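You operate a simulated robot arm through the tools that you are given. There is no shell and no other tool. Be economical: measure what you need, move in short steps, check, and stop when the job is done.

You are at the controls of a simulated two-armed robot. One attempt, no reset.

Task
Empty the red tray into the blue case, set the tray back and latch the case shut.
Fine: the case stays on the pack table.

Only the result counts: the job must be done as asked and must still hold three seconds after the hand-in. Knocking over, shifting, dropping, spilling or breaking anything else fails it.

Robot
Two 7-joint arms with two-finger parallel grippers on one trunk, on a base that drives. Base frame: it is fixed to the floor where the robot stands at the start and does not move with it; the origin is under the middle of the robot, x ahead of it, y to its left, z up; the surface under the hand at the start is at about z = 780. Lengths are in mm, angles in degrees, forces in N, time in s.
The left shoulder is at the start at [60, 144, 908], the right one opposite. With the tool pointing down near the work surface each hand reaches from about 320 to 740 mm from the robot's upright axis, wherever it stands, measured 20 degrees to its own side. Places, roughly: blue latch [400, 900, 1000]; blue lid [600, 900, 1000]; inside of the blue case [500, 900, 900]; orange latch [600, 200, 900]; pack table [600, 900, 800]. Payload 1.57 kg a hand.
The tool frame of a hand sits at the grasp point between the pads (the TCP): z along the fingers, y along the line on which they close. The tips reach 30 mm beyond it. Largest opening 110 mm; finger width 24, thickness 12; the body of the gripper, 48 by 112 mm, starts 78 mm behind the TCP.
Orientation is that of the tool frame in the base frame, as a unit quaternion [w, x, y, z]. With the fingers straight down and closing along the base's y, the tool's x points along the base's -x, its y along +y and its z along -z.

Tools
- The arms move only by the tool servo_tool. It takes "left_increments", "right_increments" or both (then of equal length, played together; a hand with none holds still); each is text: rows parted by semicolons, each of 7 numbers parted by spaces: the shift along the tool's x, y, z in mm, then the turn, a rotation vector about the tool's x, y, z in degrees, then the gripper command, from -1 (shut) to 1 (fully open), values between in proportion. In form: tx ty tz wx wy wz hand; .... A call has 1 to 8 rows; each row is the pose to reach, as a shift and turn from the pose commanded when the call began, along the tool's axes at that moment. A row lasts 0.2 s, in which the tool goes at most 50 mm and 8.6 degrees; a call with a longer step from one row to the next is refused whole, and so is a gripper value outside its range. A pose out of reach is approached as far as the arm can. The call stops where the force on the tool passes 40 N (or 10 N more than at its start, if that is more) or the arm is blocked; 0.2 s more then pass. The fingers move at their own pace (about 45 mm/s each) and stop on an object; they squeeze with about 43 N. The grip force told is the motor's: it shows also when the fingers shut on nothing. Time passes only in rows, and 0.2 s behind the last, so rows that repeat a pose let the fingers close. The reply holds the time, the measured pose of the TCP, the force on the tool along the base axes, the opening and the grip force, in the units named above and with some noise, with the torque about the TCP (base axes, N m) and any sound that the robot's microphone picked up.
- Cameras (640 x 400 px; columns grow to the right, rows downward): "scene" is now at [33.3, 45.7, 1518.6]; the picture's right is [0.58, -0.81, 0.00], its down [-0.61, -0.44, -0.66] and it looks along [0.54, 0.38, -0.75] (base axes); focal length 284 px, centre (320, 200). "left" rides on the left gripper at [70, -16, -141] in its tool frame; the picture's right is [0.23, 0.97, 0.00], its down [-0.86, 0.20, -0.48] and it looks along [-0.47, 0.11, 0.88] (tool axes); focal length 222 px, centre (320, 200). "right" rides on the right gripper at [70, 16, -141] in its tool frame; the picture's right is [-0.23, 0.97, 0.00], its down [-0.86, -0.20, -0.48] and it looks along [-0.47, -0.11, 0.88] (tool axes); focal length 222 px, centre (320, 200).
- capture(camera): a new picture of that camera. The clock stands still meanwhile.
- lift_body(by): slides the trunk up (or, below 0, down) by that many mm; the arms and the scene camera ride with it, the base frame stays. It gives what a move gives, with no picture.
- base_move(legs): drives the robot by 1 to 6 legs, each [ahead, left, turn to the left] in mm, mm and degrees, along the robot's own axes; the way and the turn of a leg run together, so that a leg with both is an arc; at most 1500 mm and 180 degrees a leg. The arms and the cameras ride along, it lands a little off, and it stops where it bumps. It gives what a move gives.
- turn_head(pan, tilt): turns the head with the scene camera to pan (to the left, within 86 degrees either way) and tilt (down, from -29 to 69), counted from straight ahead of the robot. It gives what a move gives.
- pixel_to_xyz(camera, pixels): there is no depth. For up to 12 entries [column, row, z] of the newest picture of that camera ("zoom" is the newest enlarged one), the place [x, y] in the base frame at which the ray of that pixel passes the height z, good to about 2 mm. The clock stands still meanwhile.
- zoom(camera, box): a new picture of the part [left, top, right, bottom] of that camera's present view, enlarged. The clock stands still meanwhile.
- sign_off(): hands the job in; it is judged then, once.

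Keep the steps short. Do not move on a guess: measure, check each grasp and each placing, and mend mistakes. In all there are 80 turns and 78 pictures (those below and enlarged ones count). Leave the grippers open and the arms clear of the work at the hand-in unless told otherwise, and finish with a single line.

The tools are called after "Call:" by a JSON object that holds its "method" and its "body". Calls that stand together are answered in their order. servo_tool: Moves the arms, as the interface text tells. Its arguments: {"type":"object","properties":{"left_increments":{"type":"string"},"right_increments":{"type":"string"}},"required":[]} The other tools are called the same way: lift_body (by) slides the trunk up or down; base_move (legs) drives the base; turn_head (pan, tilt) turns the head that bears the scene camera; capture (camera) takes a picture; pixel_to_xyz (camera, pixels) gives the place at which the rays of pixels pass given heights; zoom (camera, box) takes an enlarged picture of a part of a camera's view; sign_off () hands the job in.

At the start:

```text
time: 0.0
left_ee_pos: [321.1, 331.1, 999.3]
left_tool_rot: [0.0, 0.0, 1.0, 0.001]
left_wrist_force: [-0.4, 0.3, -0.4]
left_moment: [0.0, -0.02, 0.0]
left_gripper_width: 110.1
left_grip_force: 0.2
right_ee_pos: [583.2, 5.6, 999.9]
right_tool_rot: [0.0, 0.0, 1.0, 0.0]
right_wrist_force: [-0.5, 0.2, 0.3]
right_moment: [-0.01, 0.0, 0.04]
right_gripper_width: 110.3
right_grip_force: 0.1
trunk travel left (down, up): [-506.0, 84.0]
robot x, y, heading: [2.7, 0.0, -0.1]
head pan, tilt: [35.6, 48.8]
```

scene: 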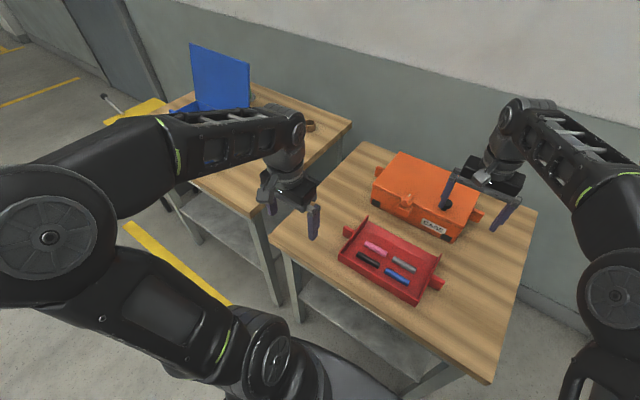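
right: 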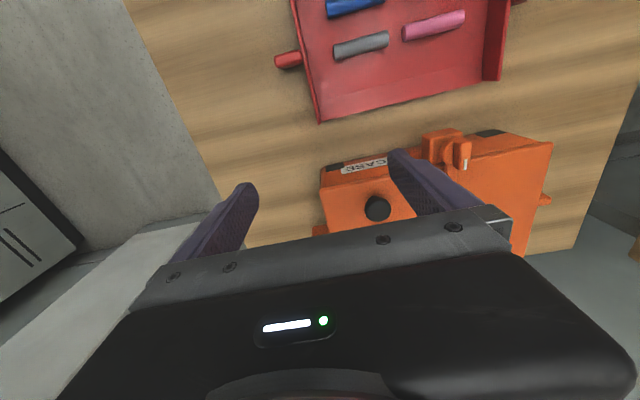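
left: 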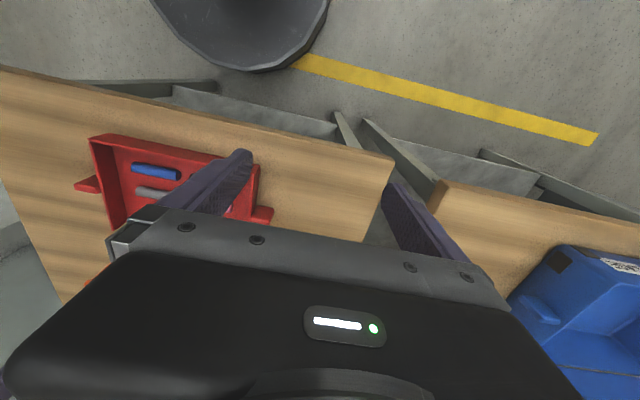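

I see the red tray with four pens on the near table and the blue case with its lid up at the far left. First, closer looks at both.

Call:
{"method": "zoom", "body": {"camera": "scene", "box": [320, 190, 480, 310]}}

Call:
{"method": "turn_head", "body": {"pan": 62, "tilt": 35}}

Call:
{"method": "capture", "body": {"camera": "scene"}}

```text
3.33 times, centred on (400, 250) of scene
```

zoom: 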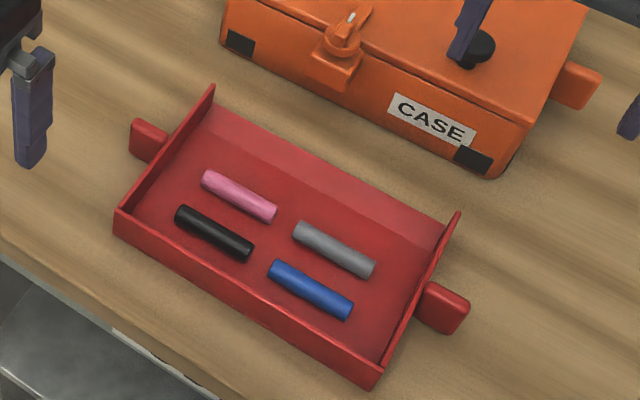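

```text
time: 0.9
left_ee_pos: [321.4, 331.4, 1000.5]
left_tool_rot: [0.0, 0.001, 1.0, 0.0]
left_wrist_force: [-0.2, 0.4, 0.1]
left_moment: [0.0, 0.0, -0.08]
left_gripper_width: 110.3
left_grip_force: 0.1
right_ee_pos: [584.3, 5.3, 999.6]
right_tool_rot: [-0.001, 0.0, 1.0, 0.0]
right_wrist_force: [-0.2, -0.5, -0.1]
right_moment: [-0.03, -0.01, 0.01]
right_gripper_width: 109.9
right_grip_force: 0.0
trunk travel left (down, up): [-506.0, 84.0]
robot x, y, heading: [-1.8, -1.5, -0.0]
head pan, tilt: [62.0, 35.0]
```

```text
73 pictures are left
```

scene: 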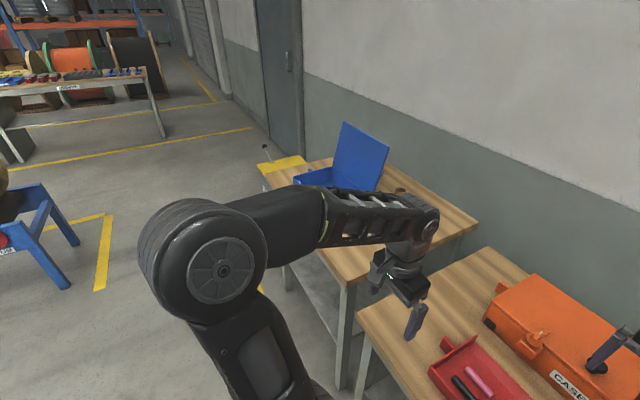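

The left arm hides part of the case. I zoom on the case and measure the tray and pens through the left camera.

Call:
{"method": "zoom", "body": {"camera": "scene", "box": [240, 110, 480, 260]}}

Call:
{"method": "pixel_to_xyz", "body": {"camera": "scene", "pixels": [[295, 184, 900], [340, 122, 1100], [388, 147, 1050], [375, 190, 900], [258, 165, 790], [340, 283, 780], [478, 226, 780], [358, 305, 780], [496, 247, 780]]}}

Call:
{"method": "turn_head", "body": {"pan": 30, "tilt": 55}}

Call:
{"method": "zoom", "body": {"camera": "scene", "box": [280, 150, 520, 300]}}

Call:
{"method": "capture", "body": {"camera": "left"}}

```text
2.67 times, centred on (360, 185) of scene
```

zoom: 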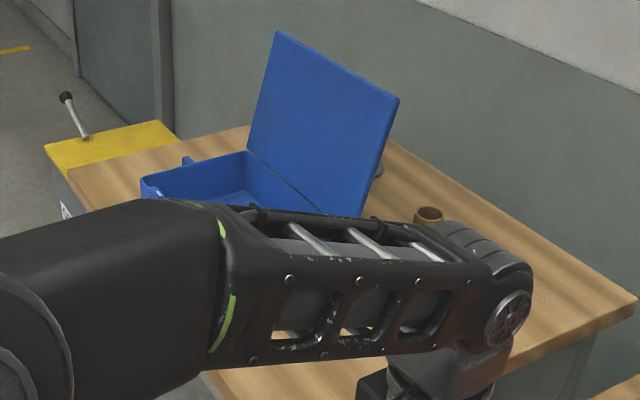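

```text
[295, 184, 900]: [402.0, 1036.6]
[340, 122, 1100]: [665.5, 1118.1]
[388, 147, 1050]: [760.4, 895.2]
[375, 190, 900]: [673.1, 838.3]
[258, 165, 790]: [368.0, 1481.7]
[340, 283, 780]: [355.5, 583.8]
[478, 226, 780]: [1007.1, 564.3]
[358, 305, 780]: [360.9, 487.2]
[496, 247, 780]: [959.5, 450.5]
```

```text
time: 1.9
left_ee_pos: [320.9, 331.8, 1000.2]
left_tool_rot: [0.0, 0.0, 1.0, 0.001]
left_wrist_force: [0.3, 0.4, 0.2]
left_moment: [0.0, 0.01, 0.01]
left_gripper_width: 110.1
left_grip_force: 0.1
right_ee_pos: [584.0, 5.6, 999.8]
right_tool_rot: [0.001, 0.001, 1.0, -0.001]
right_wrist_force: [0.0, -0.4, 0.6]
right_moment: [-0.01, 0.0, 0.02]
right_gripper_width: 110.0
right_grip_force: 0.1
trunk travel left (down, up): [-506.0, 84.0]
robot x, y, heading: [-1.3, 0.5, 0.1]
head pan, tilt: [30.0, 55.0]
```

```text
2.67 times, centred on (400, 225) of scene
```

zoom: 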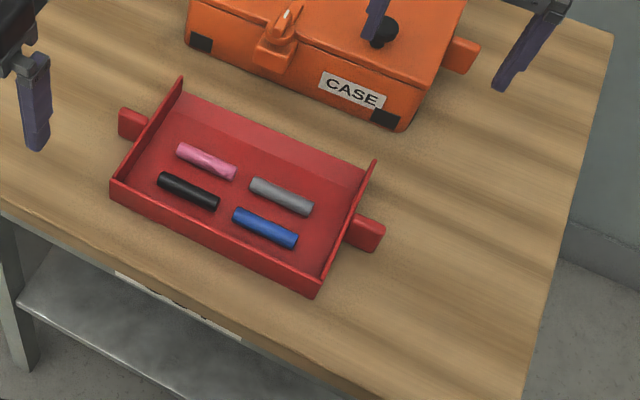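

```text
70 pictures are left
```

left: 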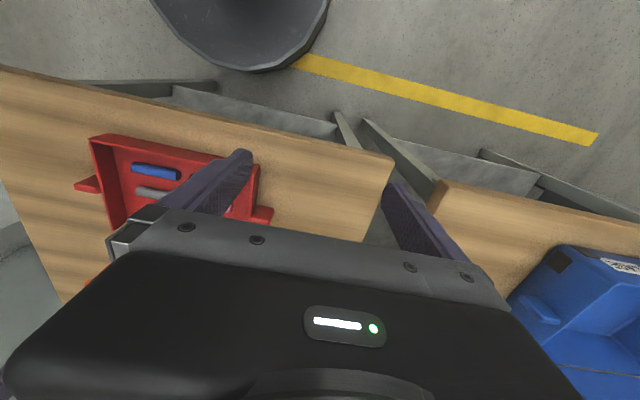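

Now I measure pens (zoom pixels) and tray handles, and the case corner as seen by the left camera.

Call:
{"method": "pixel_to_xyz", "body": {"camera": "zoom", "pixels": [[180, 148, 797], [231, 175, 797], [163, 178, 797], [215, 205, 797], [253, 183, 797], [310, 210, 797], [237, 215, 797], [294, 243, 797], [132, 122, 810], [368, 232, 810], [112, 190, 780], [318, 293, 780]]}}

Call:
{"method": "pixel_to_xyz", "body": {"camera": "left", "pixels": [[568, 246, 880], [510, 296, 780], [535, 310, 830], [390, 158, 780], [443, 180, 780], [620, 265, 850]]}}

```text
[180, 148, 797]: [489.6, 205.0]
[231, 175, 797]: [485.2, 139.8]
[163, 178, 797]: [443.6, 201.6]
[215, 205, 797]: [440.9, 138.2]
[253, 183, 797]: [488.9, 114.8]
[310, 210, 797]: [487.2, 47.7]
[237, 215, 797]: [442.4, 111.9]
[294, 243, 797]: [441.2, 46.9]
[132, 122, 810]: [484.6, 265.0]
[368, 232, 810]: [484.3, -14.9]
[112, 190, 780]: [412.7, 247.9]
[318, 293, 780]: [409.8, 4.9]
```

```text
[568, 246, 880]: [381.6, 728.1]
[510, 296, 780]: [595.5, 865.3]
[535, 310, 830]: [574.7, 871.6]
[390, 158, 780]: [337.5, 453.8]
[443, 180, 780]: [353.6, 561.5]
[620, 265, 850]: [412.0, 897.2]
```

Pens lie along y at x≈487 and x≈442, so the grippers must be turned 90° to close along x. I turn both hands outward while moving them to clear spots above the tray sides.

Call:
{"method": "servo_tool", "body": {"left_increments": "-20 -4 0 0 0 8.5 1; -40 -8 0 0 0 17 1; -60 -12 0 0 0 25.5 1; -80 -16 0 0 0 34 1; -100 -20 0 0 0 42.5 1; -120 -24 0 0 0 51 1; -140 -28 0 0 0 59.5 1; -159 -31 0 0 0 68 1", "right_increments": "18 -7 0 0 0 -8.5 1; 36 -14 0 0 0 -17 1; 54 -21 0 0 0 -25.5 1; 72 -28 0 0 0 -34 1; 90 -35 0 0 0 -42.5 1; 108 -42 0 0 0 -51 1; 126 -49 0 0 0 -59.5 1; 143 -56 0 0 0 -68 1"}}

Call:
{"method": "servo_tool", "body": {"left_increments": "0 0 0 0 0 8 -0.4; 0 0 0 0 0 16 -0.4; 0 0 0 0 0 22 -0.4; 0 0 0 0 0 22 -0.4", "right_increments": "0 0 0 0 0 -8 -0.4; 0 0 0 0 0 -16 -0.4; 0 0 0 0 0 -22 -0.4; 0 0 0 0 0 -22 -0.4"}}

Call:
{"method": "capture", "body": {"camera": "left"}}

Call:
{"method": "capture", "body": {"camera": "scene"}}

```text
time: 3.7
left_ee_pos: [480.8, 301.0, 1000.5]
left_tool_rot: [0.001, 0.56, 0.828, 0.0]
left_wrist_force: [-1.0, 0.4, -0.5]
left_moment: [-0.02, -0.01, 0.02]
left_gripper_width: 110.0
left_grip_force: 0.1
right_ee_pos: [440.9, -49.6, 1000.3]
right_tool_rot: [0.0, -0.56, 0.829, 0.0]
right_wrist_force: [0.5, -0.3, 0.4]
right_moment: [-0.02, -0.02, 0.01]
right_gripper_width: 109.8
right_grip_force: 0.0
trunk travel left (down, up): [-506.0, 84.0]
robot x, y, heading: [4.3, 1.7, -0.1]
head pan, tilt: [30.0, 55.0]
```

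```text
time: 4.7
left_ee_pos: [479.8, 300.5, 1001.3]
left_tool_rot: [0.0, 0.708, 0.706, 0.0]
left_wrist_force: [0.4, 0.6, -0.3]
left_moment: [0.03, 0.02, -0.02]
left_gripper_width: 33.0
left_grip_force: 0.0
right_ee_pos: [440.8, -50.1, 999.3]
right_tool_rot: [0.001, -0.707, 0.707, -0.001]
right_wrist_force: [-0.2, -0.1, 0.3]
right_moment: [-0.02, 0.0, 0.0]
right_gripper_width: 33.0
right_grip_force: 0.1
trunk travel left (down, up): [-506.0, 84.0]
robot x, y, heading: [0.3, 3.5, 0.2]
head pan, tilt: [30.0, 55.0]
```

```text
69 pictures are left
```

left: 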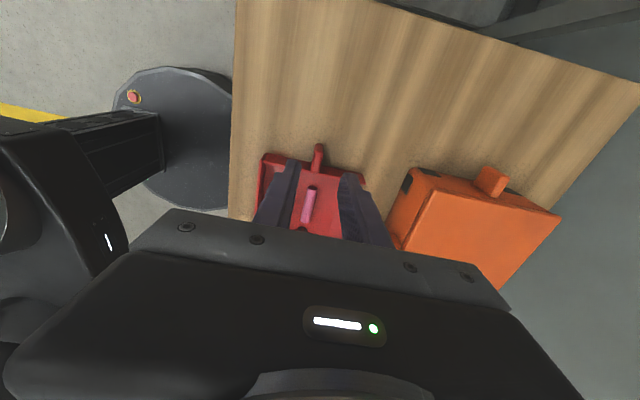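

```text
68 pictures are left
```

scene: 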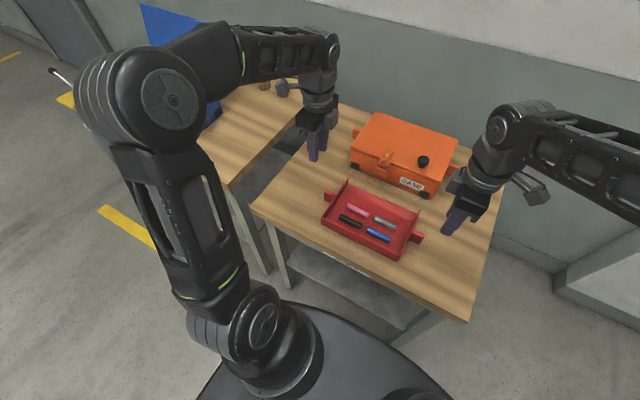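

Both hands are turned. I take a close zoom of the tray to refine the pen positions and sizes.

Call:
{"method": "zoom", "body": {"camera": "scene", "box": [310, 165, 438, 265]}}

```text
4.00 times, centred on (374, 215) of scene
```

zoom: 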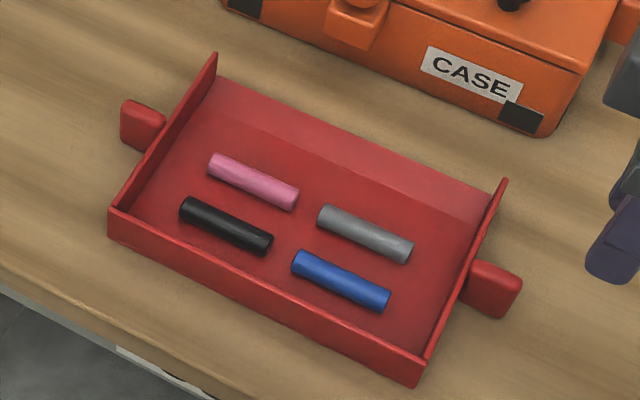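

Call:
{"method": "pixel_to_xyz", "body": {"camera": "zoom", "pixels": [[213, 167, 794], [293, 195, 794], [185, 210, 794], [269, 241, 794], [321, 216, 794], [408, 248, 794], [296, 263, 794], [386, 297, 794], [110, 237, 780], [110, 210, 800], [414, 385, 780], [416, 362, 800]]}}

Call:
{"method": "pixel_to_xyz", "body": {"camera": "left", "pixels": [[311, 188, 800], [307, 222, 800], [263, 157, 805], [363, 178, 805]]}}

```text
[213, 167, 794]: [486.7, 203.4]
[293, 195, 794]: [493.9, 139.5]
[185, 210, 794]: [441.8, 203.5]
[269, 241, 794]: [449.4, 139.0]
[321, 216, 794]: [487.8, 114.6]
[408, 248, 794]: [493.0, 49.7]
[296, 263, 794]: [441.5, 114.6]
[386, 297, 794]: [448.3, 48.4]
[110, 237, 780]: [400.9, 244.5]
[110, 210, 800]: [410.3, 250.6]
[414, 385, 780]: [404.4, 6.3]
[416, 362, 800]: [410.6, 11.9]
```

```text
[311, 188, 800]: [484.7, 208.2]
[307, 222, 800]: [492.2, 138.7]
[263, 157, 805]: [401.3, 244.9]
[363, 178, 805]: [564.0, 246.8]
```

Pen centres: pink (488,171), gray (488,82), black (444,171), blue (444,81). Left hand goes over pink and lowers to z≈822 with 33 mm opening.

Call:
{"method": "servo_tool", "body": {"left_increments": "-43 3 0 0 0 0 -0.4; -86 6 20 0 0 0 -0.4; -129 8 50 0 0 0 -0.4; -129 8 90 0 0 0 -0.4; -129 8 130 0 0 0 -0.4; -129 8 160 0 0 0 -0.4; -129 8 172 0 0 0 -0.4; -129 8 178 0 0 0 -0.4"}}

Call:
{"method": "capture", "body": {"camera": "left"}}

Call:
{"method": "zoom", "body": {"camera": "scene", "box": [310, 165, 438, 265]}}

```text
refused: row 3 steps farther than a row can; nothing moved
```

```text
66 pictures are left
```

left: 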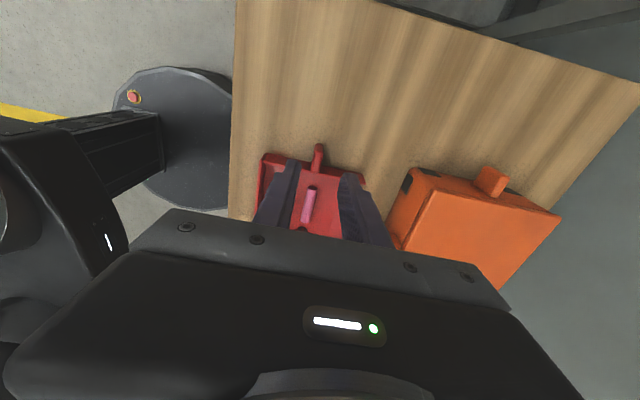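

```text
4.00 times, centred on (374, 215) of scene
```

zoom: 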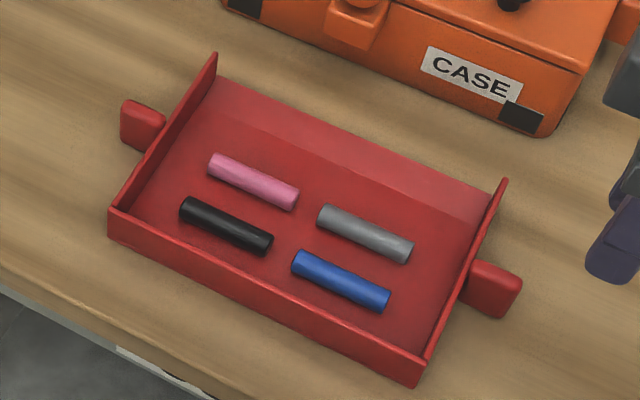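

A row was too long; same path with a smaller step.

Call:
{"method": "servo_tool", "body": {"left_increments": "-43 3 0 0 0 0 -0.4; -86 6 15 0 0 0 -0.4; -129 8 38 0 0 0 -0.4; -129 8 84 0 0 0 -0.4; -129 8 130 0 0 0 -0.4; -129 8 160 0 0 0 -0.4; -129 8 172 0 0 0 -0.4; -129 8 178 0 0 0 -0.4"}}

Call:
{"method": "capture", "body": {"camera": "left"}}

Call:
{"method": "zoom", "body": {"camera": "scene", "box": [310, 165, 438, 265]}}

```text
time: 6.5
left_ee_pos: [489.5, 170.5, 820.7]
left_tool_rot: [0.0, 0.707, 0.707, 0.0]
left_wrist_force: [-0.3, 0.0, -0.8]
left_moment: [0.01, 0.01, -0.01]
left_gripper_width: 32.9
left_grip_force: 0.1
right_ee_pos: [441.1, -50.1, 1000.0]
right_tool_rot: [0.0, 0.708, -0.707, 0.001]
right_wrist_force: [-0.4, -0.5, -0.2]
right_moment: [0.01, -0.02, 0.01]
right_gripper_width: 33.3
right_grip_force: 0.0
trunk travel left (down, up): [-506.0, 84.0]
robot x, y, heading: [3.3, -1.6, -0.2]
head pan, tilt: [30.0, 55.0]
```

```text
64 pictures are left
```

left: 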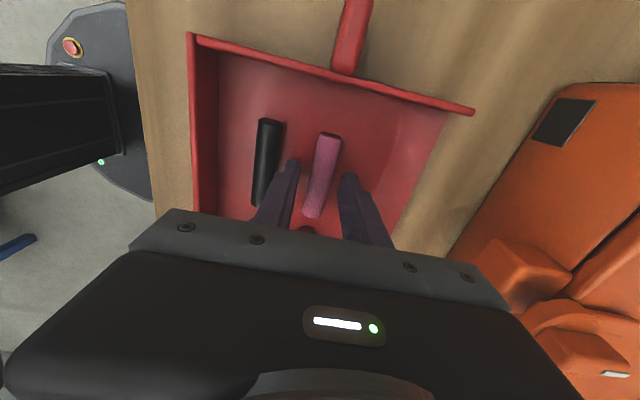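

```text
4.00 times, centred on (374, 215) of scene
```

zoom: 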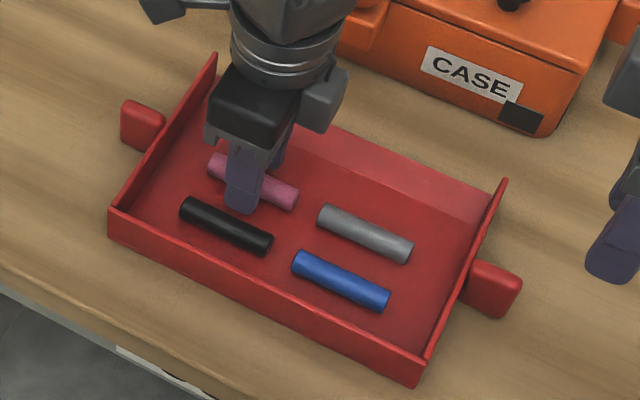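

The fingers straddle the pink pen with room to black. I close, then lift 150.

Call:
{"method": "servo_tool", "body": {"left_increments": "0 0 0 0 0 0 -1; 0 0 0 0 0 0 -1; 0 0 0 0 0 0 -1; 0 0 -15 0 0 0 -1; 0 0 -50 0 0 0 -1; 0 0 -95 0 0 0 -1; 0 0 -140 0 0 0 -1; 0 0 -180 0 0 0 -1"}}

Call:
{"method": "servo_tool", "body": {"left_increments": "45 0 0 0 0 0 -1; 90 0 0 0 0 0 -1; 129 0 0 0 0 0 -1", "right_increments": "-40 -2 0 0 0 0 -0.4; -85 -3 0 0 0 0 -0.4; -131 -3 0 0 0 0 -0.4"}}

Call:
{"method": "capture", "body": {"camera": "right"}}

Call:
{"method": "capture", "body": {"camera": "left"}}

```text
time: 8.3
left_ee_pos: [487.8, 169.6, 1002.8]
left_tool_rot: [0.0, 0.707, 0.707, -0.001]
left_wrist_force: [0.1, -0.2, -0.8]
left_moment: [0.02, 0.01, 0.02]
left_gripper_width: 16.1
left_grip_force: 31.3
right_ee_pos: [440.8, -49.8, 1000.0]
right_tool_rot: [0.0, 0.707, -0.707, 0.0]
right_wrist_force: [-0.4, -0.2, 0.0]
right_moment: [0.01, 0.01, 0.0]
right_gripper_width: 33.0
right_grip_force: 0.0
trunk travel left (down, up): [-506.0, 84.0]
robot x, y, heading: [0.9, 0.2, -0.3]
head pan, tilt: [30.0, 55.0]
```

```text
time: 9.1
left_ee_pos: [487.4, 300.6, 1000.5]
left_tool_rot: [0.001, 0.707, 0.707, 0.0]
left_wrist_force: [0.5, 0.0, 0.1]
left_moment: [-0.03, -0.02, 0.01]
left_gripper_width: 16.4
left_grip_force: 31.4
right_ee_pos: [446.2, 79.1, 998.9]
right_tool_rot: [0.001, 0.707, -0.707, 0.001]
right_wrist_force: [-0.6, 0.7, -0.1]
right_moment: [-0.05, -0.01, 0.0]
right_gripper_width: 33.2
right_grip_force: 0.0
trunk travel left (down, up): [-506.0, 84.0]
robot x, y, heading: [-0.2, -1.2, 0.2]
head pan, tilt: [30.0, 55.0]
```

```text
62 pictures are left
```

right: 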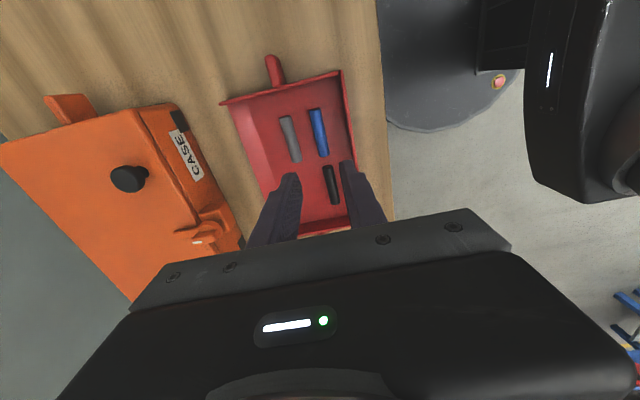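

```text
61 pictures are left
```

left: 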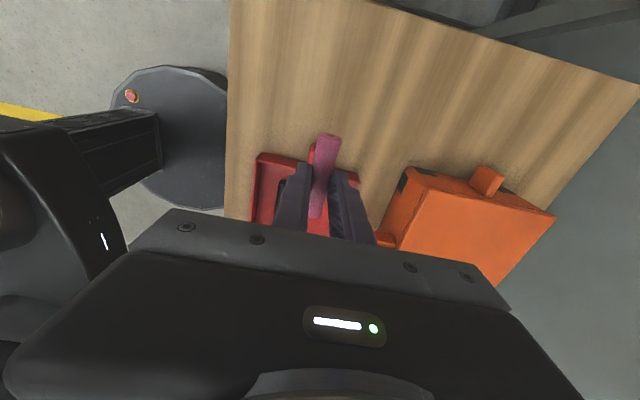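

Pink is held (16 mm). The right hand is over blue; I lower it, check, then close.

Call:
{"method": "servo_tool", "body": {"right_increments": "0 0 45 0 0 0 -0.4; 0 0 90 0 0 0 -0.4; 0 0 130 0 0 0 -0.4; 0 0 155 0 0 0 -0.4; 0 0 170 0 0 0 -0.4; 0 0 178 0 0 0 -0.4"}}

Call:
{"method": "zoom", "body": {"camera": "scene", "box": [310, 165, 438, 265]}}

```text
time: 10.5
left_ee_pos: [487.2, 301.2, 1000.8]
left_tool_rot: [0.0, 0.707, 0.707, -0.001]
left_wrist_force: [-0.4, 0.5, -0.6]
left_moment: [0.02, 0.02, -0.02]
left_gripper_width: 16.3
left_grip_force: 31.7
right_ee_pos: [444.8, 81.6, 823.7]
right_tool_rot: [0.0, 0.707, -0.707, 0.0]
right_wrist_force: [0.6, -0.3, 0.1]
right_moment: [0.01, -0.02, 0.01]
right_gripper_width: 32.9
right_grip_force: 0.1
trunk travel left (down, up): [-506.0, 84.0]
robot x, y, heading: [-1.2, -1.6, -0.0]
head pan, tilt: [30.0, 55.0]
```

```text
4.00 times, centred on (374, 215) of scene
```

zoom: 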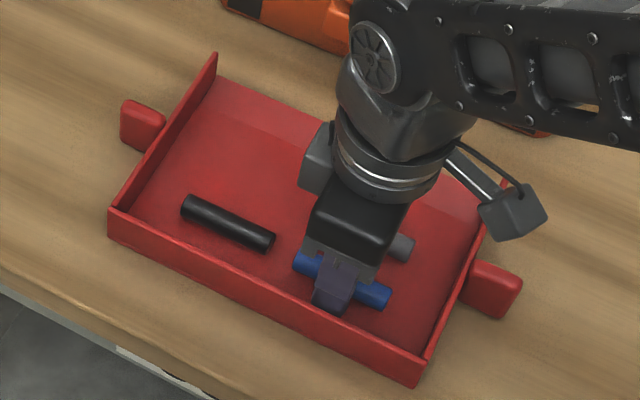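

Good straddle. I close, lift the blue pen, and check.

Call:
{"method": "servo_tool", "body": {"right_increments": "0 0 2 0 0 0 -1; 0 0 2 0 0 0 -1; 0 0 2 0 0 0 -1; 0 0 -15 0 0 0 -1; 0 0 -55 0 0 0 -1; 0 0 -100 0 0 0 -1; 0 0 -145 0 0 0 -1; 0 0 -176 0 0 0 -1"}}

Call:
{"method": "base_move", "body": {"legs": [[0, 400, 0]]}}

Call:
{"method": "turn_head", "body": {"pan": 45, "tilt": 45}}

Call:
{"method": "capture", "body": {"camera": "scene"}}

Call:
{"method": "capture", "body": {"camera": "right"}}

```text
time: 12.3
left_ee_pos: [487.2, 298.8, 1001.1]
left_tool_rot: [0.0, 0.707, 0.707, 0.001]
left_wrist_force: [0.2, -0.2, -0.8]
left_moment: [-0.02, 0.0, -0.01]
left_gripper_width: 16.0
left_grip_force: 31.7
right_ee_pos: [443.5, 80.2, 999.0]
right_tool_rot: [0.001, 0.707, -0.707, 0.001]
right_wrist_force: [-0.5, 0.2, 0.3]
right_moment: [-0.01, 0.02, 0.02]
right_gripper_width: 16.1
right_grip_force: 31.8
trunk travel left (down, up): [-506.0, 84.0]
robot x, y, heading: [-0.9, -5.0, 0.2]
head pan, tilt: [30.0, 55.0]
```

```text
time: 14.8
left_ee_pos: [485.8, 705.9, 1001.1]
left_tool_rot: [0.0, 0.707, 0.707, 0.0]
left_wrist_force: [-0.1, 0.2, 0.3]
left_moment: [-0.03, 0.02, 0.0]
left_gripper_width: 16.4
left_grip_force: 31.5
right_ee_pos: [443.3, 487.1, 997.6]
right_tool_rot: [0.0, 0.708, -0.706, 0.0]
right_wrist_force: [0.9, -0.4, 0.9]
right_moment: [0.0, -0.02, -0.01]
right_gripper_width: 16.0
right_grip_force: 31.7
trunk travel left (down, up): [-506.0, 84.0]
robot x, y, heading: [1.6, 408.3, 0.4]
head pan, tilt: [30.0, 55.0]
```

```text
time: 15.6
left_ee_pos: [487.3, 707.5, 1000.4]
left_tool_rot: [0.0, 0.706, 0.708, 0.0]
left_wrist_force: [0.2, 0.2, -1.2]
left_moment: [0.0, -0.01, -0.02]
left_gripper_width: 16.3
left_grip_force: 31.5
right_ee_pos: [443.5, 488.1, 998.1]
right_tool_rot: [0.0, 0.707, -0.707, 0.0]
right_wrist_force: [0.2, 0.0, -0.6]
right_moment: [-0.02, 0.02, 0.01]
right_gripper_width: 16.3
right_grip_force: 32.1
trunk travel left (down, up): [-506.0, 84.0]
robot x, y, heading: [-0.7, 406.7, 0.1]
head pan, tilt: [45.0, 45.0]
```

```text
59 pictures are left
```

scene: 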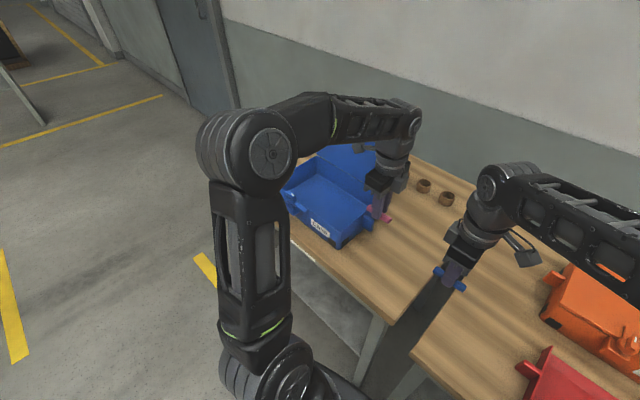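

```text
58 pictures are left
```

right: 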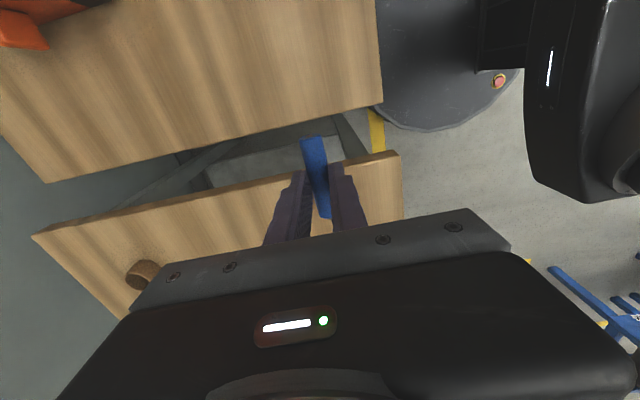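

Call:
{"method": "zoom", "body": {"camera": "scene", "box": [270, 140, 430, 250]}}

```text
3.64 times, centred on (350, 195) of scene
```

zoom: 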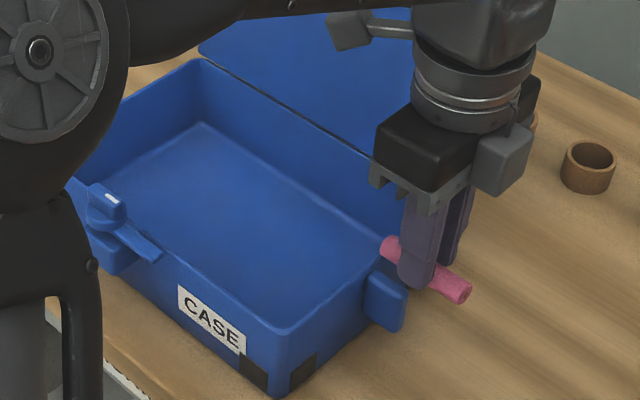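

I see the case interior, its knob latch on the front and small round cups nearby. I triangulate the rim with the left camera.

Call:
{"method": "pixel_to_xyz", "body": {"camera": "zoom", "pixels": [[283, 330, 860], [283, 330, 900], [283, 330, 940], [290, 395, 780], [290, 395, 800], [195, 62, 860], [195, 62, 900], [110, 195, 880], [110, 195, 920], [155, 255, 880], [203, 125, 800], [400, 170, 900]]}}

Call:
{"method": "capture", "body": {"camera": "left"}}

```text
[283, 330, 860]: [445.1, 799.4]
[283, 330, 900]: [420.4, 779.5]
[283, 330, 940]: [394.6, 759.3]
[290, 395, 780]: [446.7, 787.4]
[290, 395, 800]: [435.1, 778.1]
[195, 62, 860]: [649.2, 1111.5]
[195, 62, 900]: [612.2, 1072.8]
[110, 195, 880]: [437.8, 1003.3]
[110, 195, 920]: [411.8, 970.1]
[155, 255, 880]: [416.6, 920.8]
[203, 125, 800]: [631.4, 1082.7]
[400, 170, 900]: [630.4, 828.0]
```

```text
56 pictures are left
```

left: 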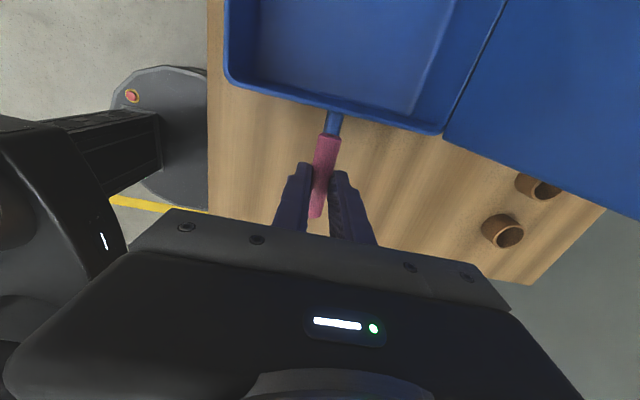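

Call:
{"method": "pixel_to_xyz", "body": {"camera": "left", "pixels": [[230, 80, 860], [230, 80, 880], [230, 80, 900], [440, 133, 860], [440, 133, 880], [440, 133, 900], [510, 5, 880], [210, 150, 780], [210, 150, 800]]}}

Call:
{"method": "pixel_to_xyz", "body": {"camera": "scene", "pixels": [[341, 231, 870], [341, 231, 880], [375, 320, 780], [377, 322, 800]]}}

```text
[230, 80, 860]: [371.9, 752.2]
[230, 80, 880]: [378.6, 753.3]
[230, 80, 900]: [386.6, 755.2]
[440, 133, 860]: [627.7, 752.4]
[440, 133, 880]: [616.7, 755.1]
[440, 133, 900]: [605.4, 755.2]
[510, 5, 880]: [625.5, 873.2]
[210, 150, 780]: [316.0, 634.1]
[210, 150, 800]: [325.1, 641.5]
```

```text
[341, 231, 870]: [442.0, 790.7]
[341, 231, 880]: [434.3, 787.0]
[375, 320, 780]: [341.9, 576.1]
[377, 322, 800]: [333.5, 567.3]
```

Call:
{"method": "pixel_to_xyz", "body": {"camera": "right", "pixels": [[399, 151, 780], [399, 151, 820], [399, 151, 860], [32, 236, 780], [32, 236, 820], [32, 236, 860]]}}

Call:
{"method": "zoom", "body": {"camera": "scene", "box": [340, 270, 440, 330]}}

```text
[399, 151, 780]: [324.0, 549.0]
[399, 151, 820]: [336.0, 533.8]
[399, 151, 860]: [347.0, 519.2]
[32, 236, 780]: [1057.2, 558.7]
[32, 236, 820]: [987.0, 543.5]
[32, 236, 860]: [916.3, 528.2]
```

```text
6.40 times, centred on (390, 300) of scene
```

zoom: 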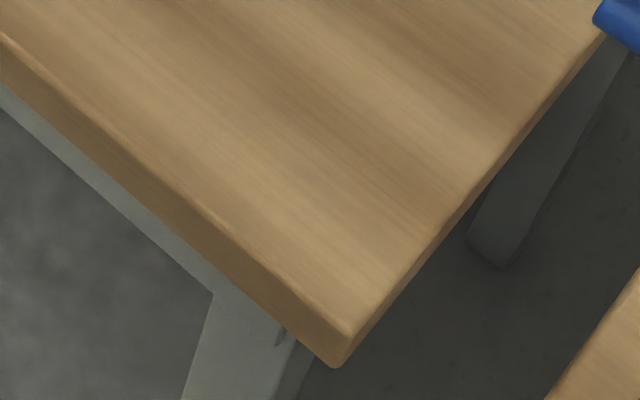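

Call:
{"method": "pixel_to_xyz", "body": {"camera": "zoom", "pixels": [[350, 335, 780], [350, 335, 820], [350, 335, 860]]}}

```text
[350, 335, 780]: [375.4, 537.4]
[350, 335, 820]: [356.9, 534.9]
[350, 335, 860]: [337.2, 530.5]
```

Pack table is at z≈837, case rim at z≈930, case spans x 400–588, y 757–1044. At z 1000 the pens clear the rim by ~37 mm. I drive 243 further left so the left hand is above the case.

Call:
{"method": "base_move", "body": {"legs": [[0, 243, 0]]}}

Call:
{"method": "capture", "body": {"camera": "left"}}

Call:
{"method": "capture", "body": {"camera": "scene"}}

```text
time: 17.4
left_ee_pos: [485.6, 951.1, 1000.6]
left_tool_rot: [0.001, 0.707, 0.707, 0.0]
left_wrist_force: [-0.2, 0.1, -0.7]
left_moment: [-0.03, -0.01, 0.0]
left_gripper_width: 16.5
left_grip_force: 31.6
right_ee_pos: [443.1, 731.1, 997.8]
right_tool_rot: [0.0, 0.708, -0.706, 0.0]
right_wrist_force: [0.1, 0.1, -0.6]
right_moment: [-0.04, 0.0, 0.0]
right_gripper_width: 16.2
right_grip_force: 31.3
trunk travel left (down, up): [-506.0, 84.0]
robot x, y, heading: [-0.9, 645.0, 0.1]
head pan, tilt: [45.0, 45.0]
```

```text
54 pictures are left
```

left: 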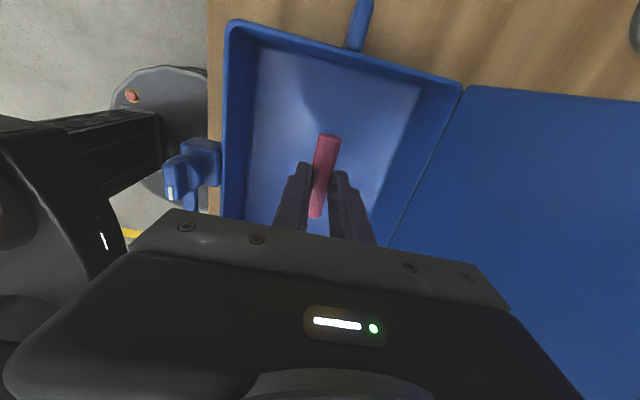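

```text
53 pictures are left
```

scene: 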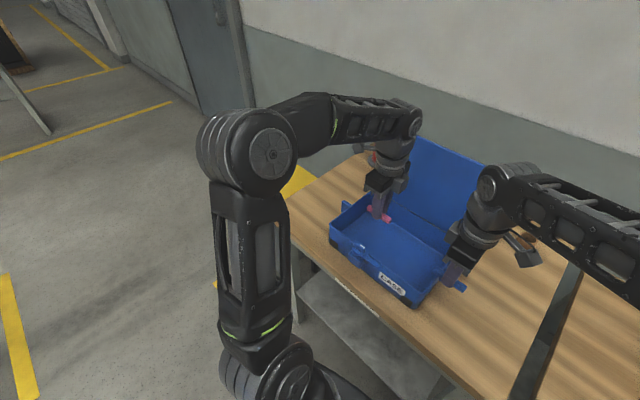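

Left is above the interior (pink at (327,175), walls clear around). I lower it 115, open a little, and lift again.

Call:
{"method": "servo_tool", "body": {"left_increments": "0 0 40 0 0 0 -1; 0 0 80 0 0 0 -1; 0 0 103 0 0 0 -1; 0 0 115 0 0 0 -1; 0 0 115 0 0 0 -0.4; 0 0 115 0 0 0 -0.4; 0 0 80 0 0 0 -0.4; 10 0 35 0 0 0 -0.4"}}

Call:
{"method": "servo_tool", "body": {"left_increments": "20 0 -35 0 0 0 -0.4; 40 0 -35 0 0 0 -0.4; 40 0 -35 0 0 0 -0.4", "right_increments": "-37 -9 0 0 0 0 -1; -74 -18 0 0 0 0 -1; -110 -27 0 0 0 0 -1"}}

Call:
{"method": "capture", "body": {"camera": "left"}}

Call:
{"method": "capture", "body": {"camera": "right"}}

```text
time: 19.2
left_ee_pos: [484.3, 961.1, 965.2]
left_tool_rot: [-0.001, 0.707, 0.707, -0.001]
left_wrist_force: [0.5, -0.3, 0.6]
left_moment: [0.04, -0.01, 0.01]
left_gripper_width: 32.9
left_grip_force: 0.1
right_ee_pos: [442.7, 731.0, 997.9]
right_tool_rot: [0.0, 0.708, -0.707, 0.0]
right_wrist_force: [0.3, 0.2, -1.2]
right_moment: [0.01, 0.03, -0.01]
right_gripper_width: 16.1
right_grip_force: 31.7
trunk travel left (down, up): [-506.0, 84.0]
robot x, y, heading: [-3.7, 650.9, 0.2]
head pan, tilt: [45.0, 45.0]
```

```text
time: 20.0
left_ee_pos: [484.3, 1000.6, 1000.7]
left_tool_rot: [0.0, 0.706, 0.708, 0.0]
left_wrist_force: [0.4, 0.1, -0.3]
left_moment: [-0.03, -0.03, 0.02]
left_gripper_width: 33.0
left_grip_force: 0.0
right_ee_pos: [469.4, 843.4, 999.3]
right_tool_rot: [-0.001, 0.708, -0.706, 0.0]
right_wrist_force: [-0.1, 1.5, 0.2]
right_moment: [-0.03, 0.01, -0.01]
right_gripper_width: 16.3
right_grip_force: 31.4
trunk travel left (down, up): [-506.0, 84.0]
robot x, y, heading: [-3.6, 646.6, 0.1]
head pan, tilt: [45.0, 45.0]
```

```text
52 pictures are left
```

left: 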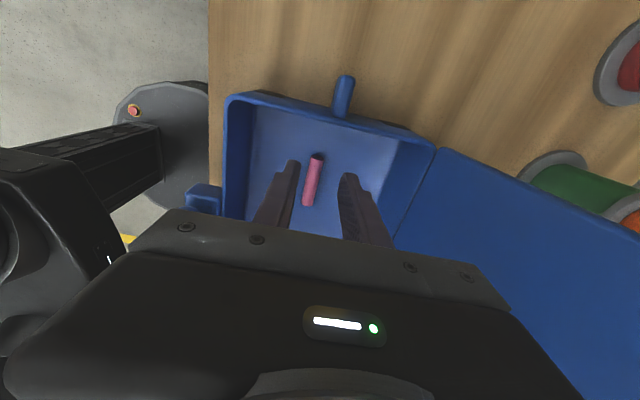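

```text
51 pictures are left
```

right: 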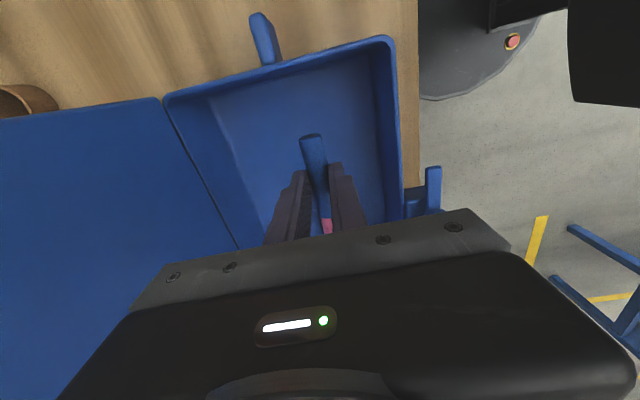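

Pink lies in the case. Right hand with blue is inside the outline; lower, release, lift, move back right.

Call:
{"method": "servo_tool", "body": {"right_increments": "0 0 40 0 0 0 -1; 0 0 80 0 0 0 -1; 0 0 103 0 0 0 -1; 0 0 114 0 0 0 -1; 0 0 114 0 0 0 -0.4; 0 0 114 0 0 0 -0.4; 0 0 70 0 0 0 -0.4; 0 0 25 0 0 0 -0.4"}}

Call:
{"method": "servo_tool", "body": {"left_increments": "0 0 0 0 0 0 -0.4; 0 0 0 0 0 0 -0.4; 0 0 0 0 0 0 -0.4; 0 0 0 0 0 0 -0.4", "right_increments": "0 0 -25 0 0 0 -0.4; 45 0 -25 0 0 0 -0.4; 90 0 -25 0 0 0 -0.4; 130 0 -25 0 0 0 -0.4"}}

Call:
{"method": "zoom", "body": {"camera": "scene", "box": [320, 130, 500, 310]}}

```text
time: 21.8
left_ee_pos: [485.2, 1000.4, 999.7]
left_tool_rot: [0.0, 0.707, 0.707, 0.0]
left_wrist_force: [0.1, 0.4, 0.7]
left_moment: [-0.02, 0.01, 0.0]
left_gripper_width: 32.8
left_grip_force: 0.0
right_ee_pos: [469.2, 838.8, 972.1]
right_tool_rot: [0.001, 0.708, -0.706, 0.0]
right_wrist_force: [0.0, 0.1, -0.2]
right_moment: [0.01, 0.01, -0.03]
right_gripper_width: 33.0
right_grip_force: 0.0
trunk travel left (down, up): [-506.0, 84.0]
robot x, y, heading: [-5.2, 650.6, 0.3]
head pan, tilt: [45.0, 45.0]
```

```text
time: 22.8
left_ee_pos: [484.9, 999.3, 1000.5]
left_tool_rot: [0.0, 0.706, 0.708, 0.0]
left_wrist_force: [0.2, -0.6, 0.4]
left_moment: [0.04, 0.02, -0.02]
left_gripper_width: 32.9
left_grip_force: 0.0
right_ee_pos: [470.6, 707.8, 995.8]
right_tool_rot: [0.0, 0.708, -0.706, 0.0]
right_wrist_force: [0.7, -0.7, -0.5]
right_moment: [-0.01, -0.04, 0.01]
right_gripper_width: 32.8
right_grip_force: 0.1
trunk travel left (down, up): [-506.0, 84.0]
robot x, y, heading: [-1.1, 649.4, -0.0]
head pan, tilt: [45.0, 45.0]
```

```text
2.22 times, centred on (410, 220) of scene
```

zoom: 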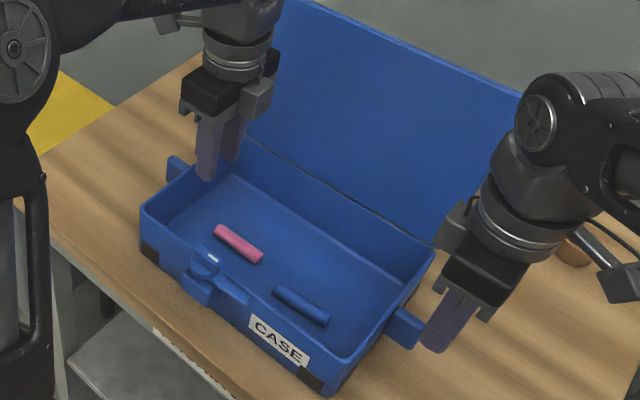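

Both lie in the case. I drive back to the tray.

Call:
{"method": "base_move", "body": {"legs": [[0, -648, 0]]}}

Call:
{"method": "turn_head", "body": {"pan": 30, "tilt": 55}}

Call:
{"method": "capture", "body": {"camera": "right"}}

Call:
{"method": "zoom", "body": {"camera": "scene", "box": [310, 165, 438, 265]}}

```text
time: 26.4
left_ee_pos: [486.1, 355.4, 999.6]
left_tool_rot: [-0.001, 0.704, 0.711, 0.0]
left_wrist_force: [-0.2, -0.8, -1.3]
left_moment: [0.01, 0.02, 0.0]
left_gripper_width: 33.0
left_grip_force: 0.0
right_ee_pos: [473.5, 64.7, 996.6]
right_tool_rot: [0.0, 0.71, -0.704, 0.0]
right_wrist_force: [-0.6, 0.5, -0.6]
right_moment: [0.04, -0.01, -0.01]
right_gripper_width: 33.1
right_grip_force: 0.0
trunk travel left (down, up): [-506.0, 84.0]
robot x, y, heading: [1.2, -0.9, 0.5]
head pan, tilt: [45.0, 45.0]
```

```text
time: 27.1
left_ee_pos: [486.6, 356.1, 1000.1]
left_tool_rot: [0.0, 0.705, 0.71, 0.0]
left_wrist_force: [-0.5, 0.3, 0.3]
left_moment: [0.0, 0.01, -0.01]
left_gripper_width: 33.2
left_grip_force: 0.0
right_ee_pos: [473.8, 65.6, 995.2]
right_tool_rot: [0.0, 0.71, -0.704, 0.0]
right_wrist_force: [0.3, 0.7, -0.4]
right_moment: [-0.02, 0.0, 0.0]
right_gripper_width: 33.0
right_grip_force: 0.1
trunk travel left (down, up): [-506.0, 84.0]
robot x, y, heading: [1.4, 3.1, 0.8]
head pan, tilt: [30.0, 55.0]
```

```text
49 pictures are left
```

right: 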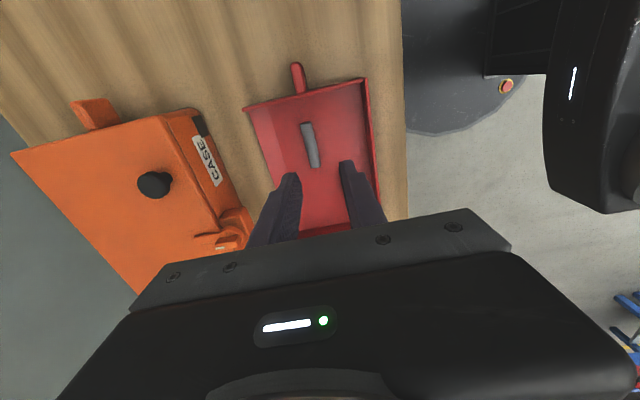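

```text
4.00 times, centred on (374, 215) of scene
```

zoom: 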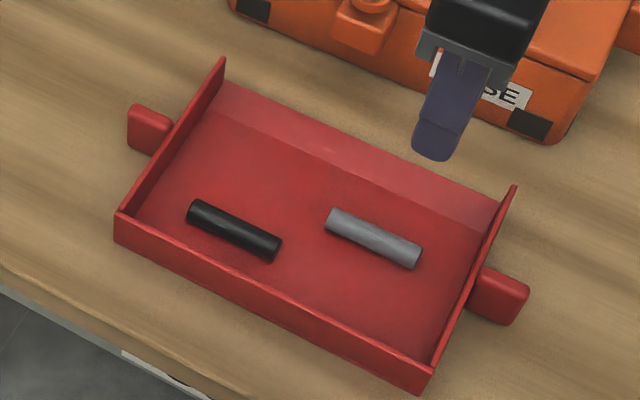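

Tray and pens unmoved. Right hand goes over gray at (488,82) and down.

Call:
{"method": "servo_tool", "body": {"right_increments": "-17 -14 20 0 0 0 -0.4; -17 -14 65 0 0 0 -0.4; -17 -14 110 0 0 0 -0.4; -17 -14 145 0 0 0 -0.4; -17 -14 165 0 0 0 -0.4; -17 -14 174 0 0 0 -0.4"}}

Call:
{"method": "capture", "body": {"camera": "right"}}

```text
time: 28.5
left_ee_pos: [485.4, 356.7, 999.7]
left_tool_rot: [0.0, 0.704, 0.71, 0.0]
left_wrist_force: [-0.1, 0.3, 0.2]
left_moment: [0.0, -0.01, -0.02]
left_gripper_width: 33.2
left_grip_force: 0.1
right_ee_pos: [487.3, 83.2, 821.6]
right_tool_rot: [0.0, 0.71, -0.704, 0.0]
right_wrist_force: [-0.4, 0.0, 0.1]
right_moment: [0.01, 0.02, 0.02]
right_gripper_width: 33.1
right_grip_force: 0.1
trunk travel left (down, up): [-506.0, 84.0]
robot x, y, heading: [1.8, 1.6, 0.6]
head pan, tilt: [30.0, 55.0]
```

```text
47 pictures are left
```

right: 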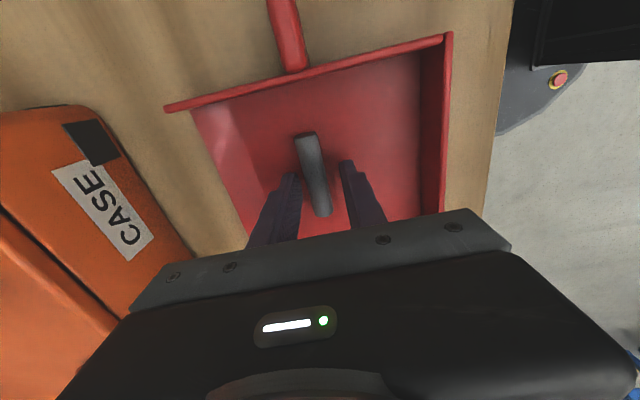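

Gray is between the fingers. Close, lift, then move the right hand away to y≈-40 while the left comes over black at (444,171).

Call:
{"method": "servo_tool", "body": {"right_increments": "0 0 0 0 0 0 -1; 0 0 0 0 0 0 -1; 0 0 0 0 0 0 -1; 0 0 -15 0 0 0 -1; 0 0 -55 0 0 0 -1; 0 0 -100 0 0 0 -1; 0 0 -145 0 0 0 -1; 0 0 -178 0 0 0 -1"}}

Call:
{"method": "servo_tool", "body": {"left_increments": "-40 -10 0 0 0 0 -0.4; -80 -20 0 0 0 0 -0.4; -120 -30 0 0 0 0 -0.4; -160 -40 0 0 0 0 -0.4; -185 -41 0 0 0 0 -0.4", "right_increments": "40 0 0 0 0 0 -1; 80 0 0 0 0 0 -1; 120 0 0 0 0 0 -1; 120 0 0 0 0 0 -1; 120 0 0 0 0 0 -1"}}

Call:
{"method": "capture", "body": {"camera": "left"}}

```text
time: 30.3
left_ee_pos: [485.9, 356.4, 999.5]
left_tool_rot: [-0.001, 0.704, 0.71, 0.0]
left_wrist_force: [-0.3, -1.5, 0.7]
left_moment: [-0.02, -0.03, -0.03]
left_gripper_width: 33.0
left_grip_force: 0.0
right_ee_pos: [486.6, 81.7, 1001.7]
right_tool_rot: [0.0, 0.711, -0.703, 0.0]
right_wrist_force: [0.1, 0.3, 0.2]
right_moment: [-0.03, 0.0, 0.01]
right_gripper_width: 15.9
right_grip_force: 31.3
trunk travel left (down, up): [-506.0, 84.0]
robot x, y, heading: [3.1, -2.2, 0.3]
head pan, tilt: [30.0, 55.0]
```

```text
time: 31.5
left_ee_pos: [447.0, 170.2, 1001.9]
left_tool_rot: [0.0, 0.704, 0.711, 0.0]
left_wrist_force: [1.3, 0.4, 0.1]
left_moment: [0.04, -0.03, 0.01]
left_gripper_width: 32.9
left_grip_force: 0.0
right_ee_pos: [490.1, -38.6, 1001.7]
right_tool_rot: [0.0, 0.71, -0.704, 0.0]
right_wrist_force: [-0.3, -0.9, -0.5]
right_moment: [0.05, 0.01, -0.02]
right_gripper_width: 16.1
right_grip_force: 30.9
trunk travel left (down, up): [-506.0, 84.0]
robot x, y, heading: [2.2, 0.7, 0.0]
head pan, tilt: [30.0, 55.0]
```

```text
46 pictures are left
```

left: 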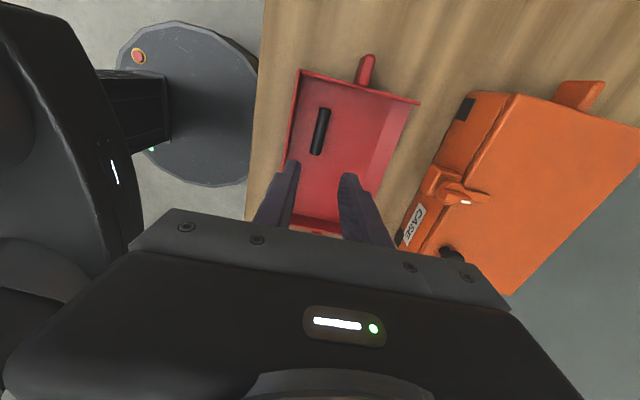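

Over black. Lower 180 to z≈822 and check.

Call:
{"method": "servo_tool", "body": {"left_increments": "0 0 45 0 0 0 -0.4; 0 -1 90 0 0 0 -0.4; 0 -1 130 0 0 0 -0.4; 0 -1 158 0 0 0 -0.4; 0 -1 172 0 0 0 -0.4; 0 -1 180 0 0 0 -0.4"}}

Call:
{"method": "capture", "body": {"camera": "left"}}

```text
time: 32.9
left_ee_pos: [444.9, 169.5, 820.3]
left_tool_rot: [0.0, 0.704, 0.71, 0.0]
left_wrist_force: [-0.4, 0.9, 0.0]
left_moment: [-0.01, 0.01, 0.0]
left_gripper_width: 32.7
left_grip_force: 0.0
right_ee_pos: [489.5, -37.8, 1000.6]
right_tool_rot: [0.0, 0.71, -0.705, 0.0]
right_wrist_force: [0.0, -0.2, -0.3]
right_moment: [0.0, 0.02, -0.05]
right_gripper_width: 16.0
right_grip_force: 31.9
trunk travel left (down, up): [-506.0, 84.0]
robot x, y, heading: [2.5, 0.7, 0.4]
head pan, tilt: [30.0, 55.0]
```

```text
45 pictures are left
```

left: 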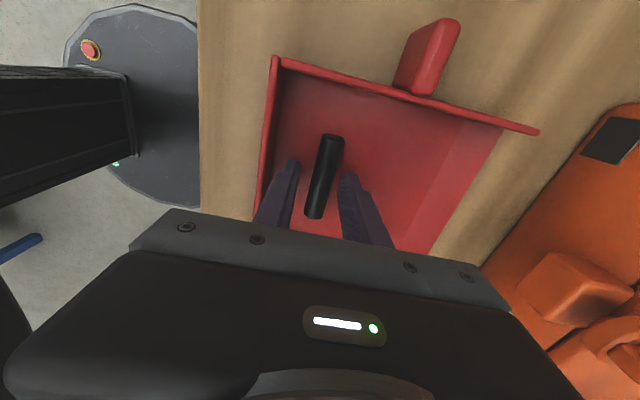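

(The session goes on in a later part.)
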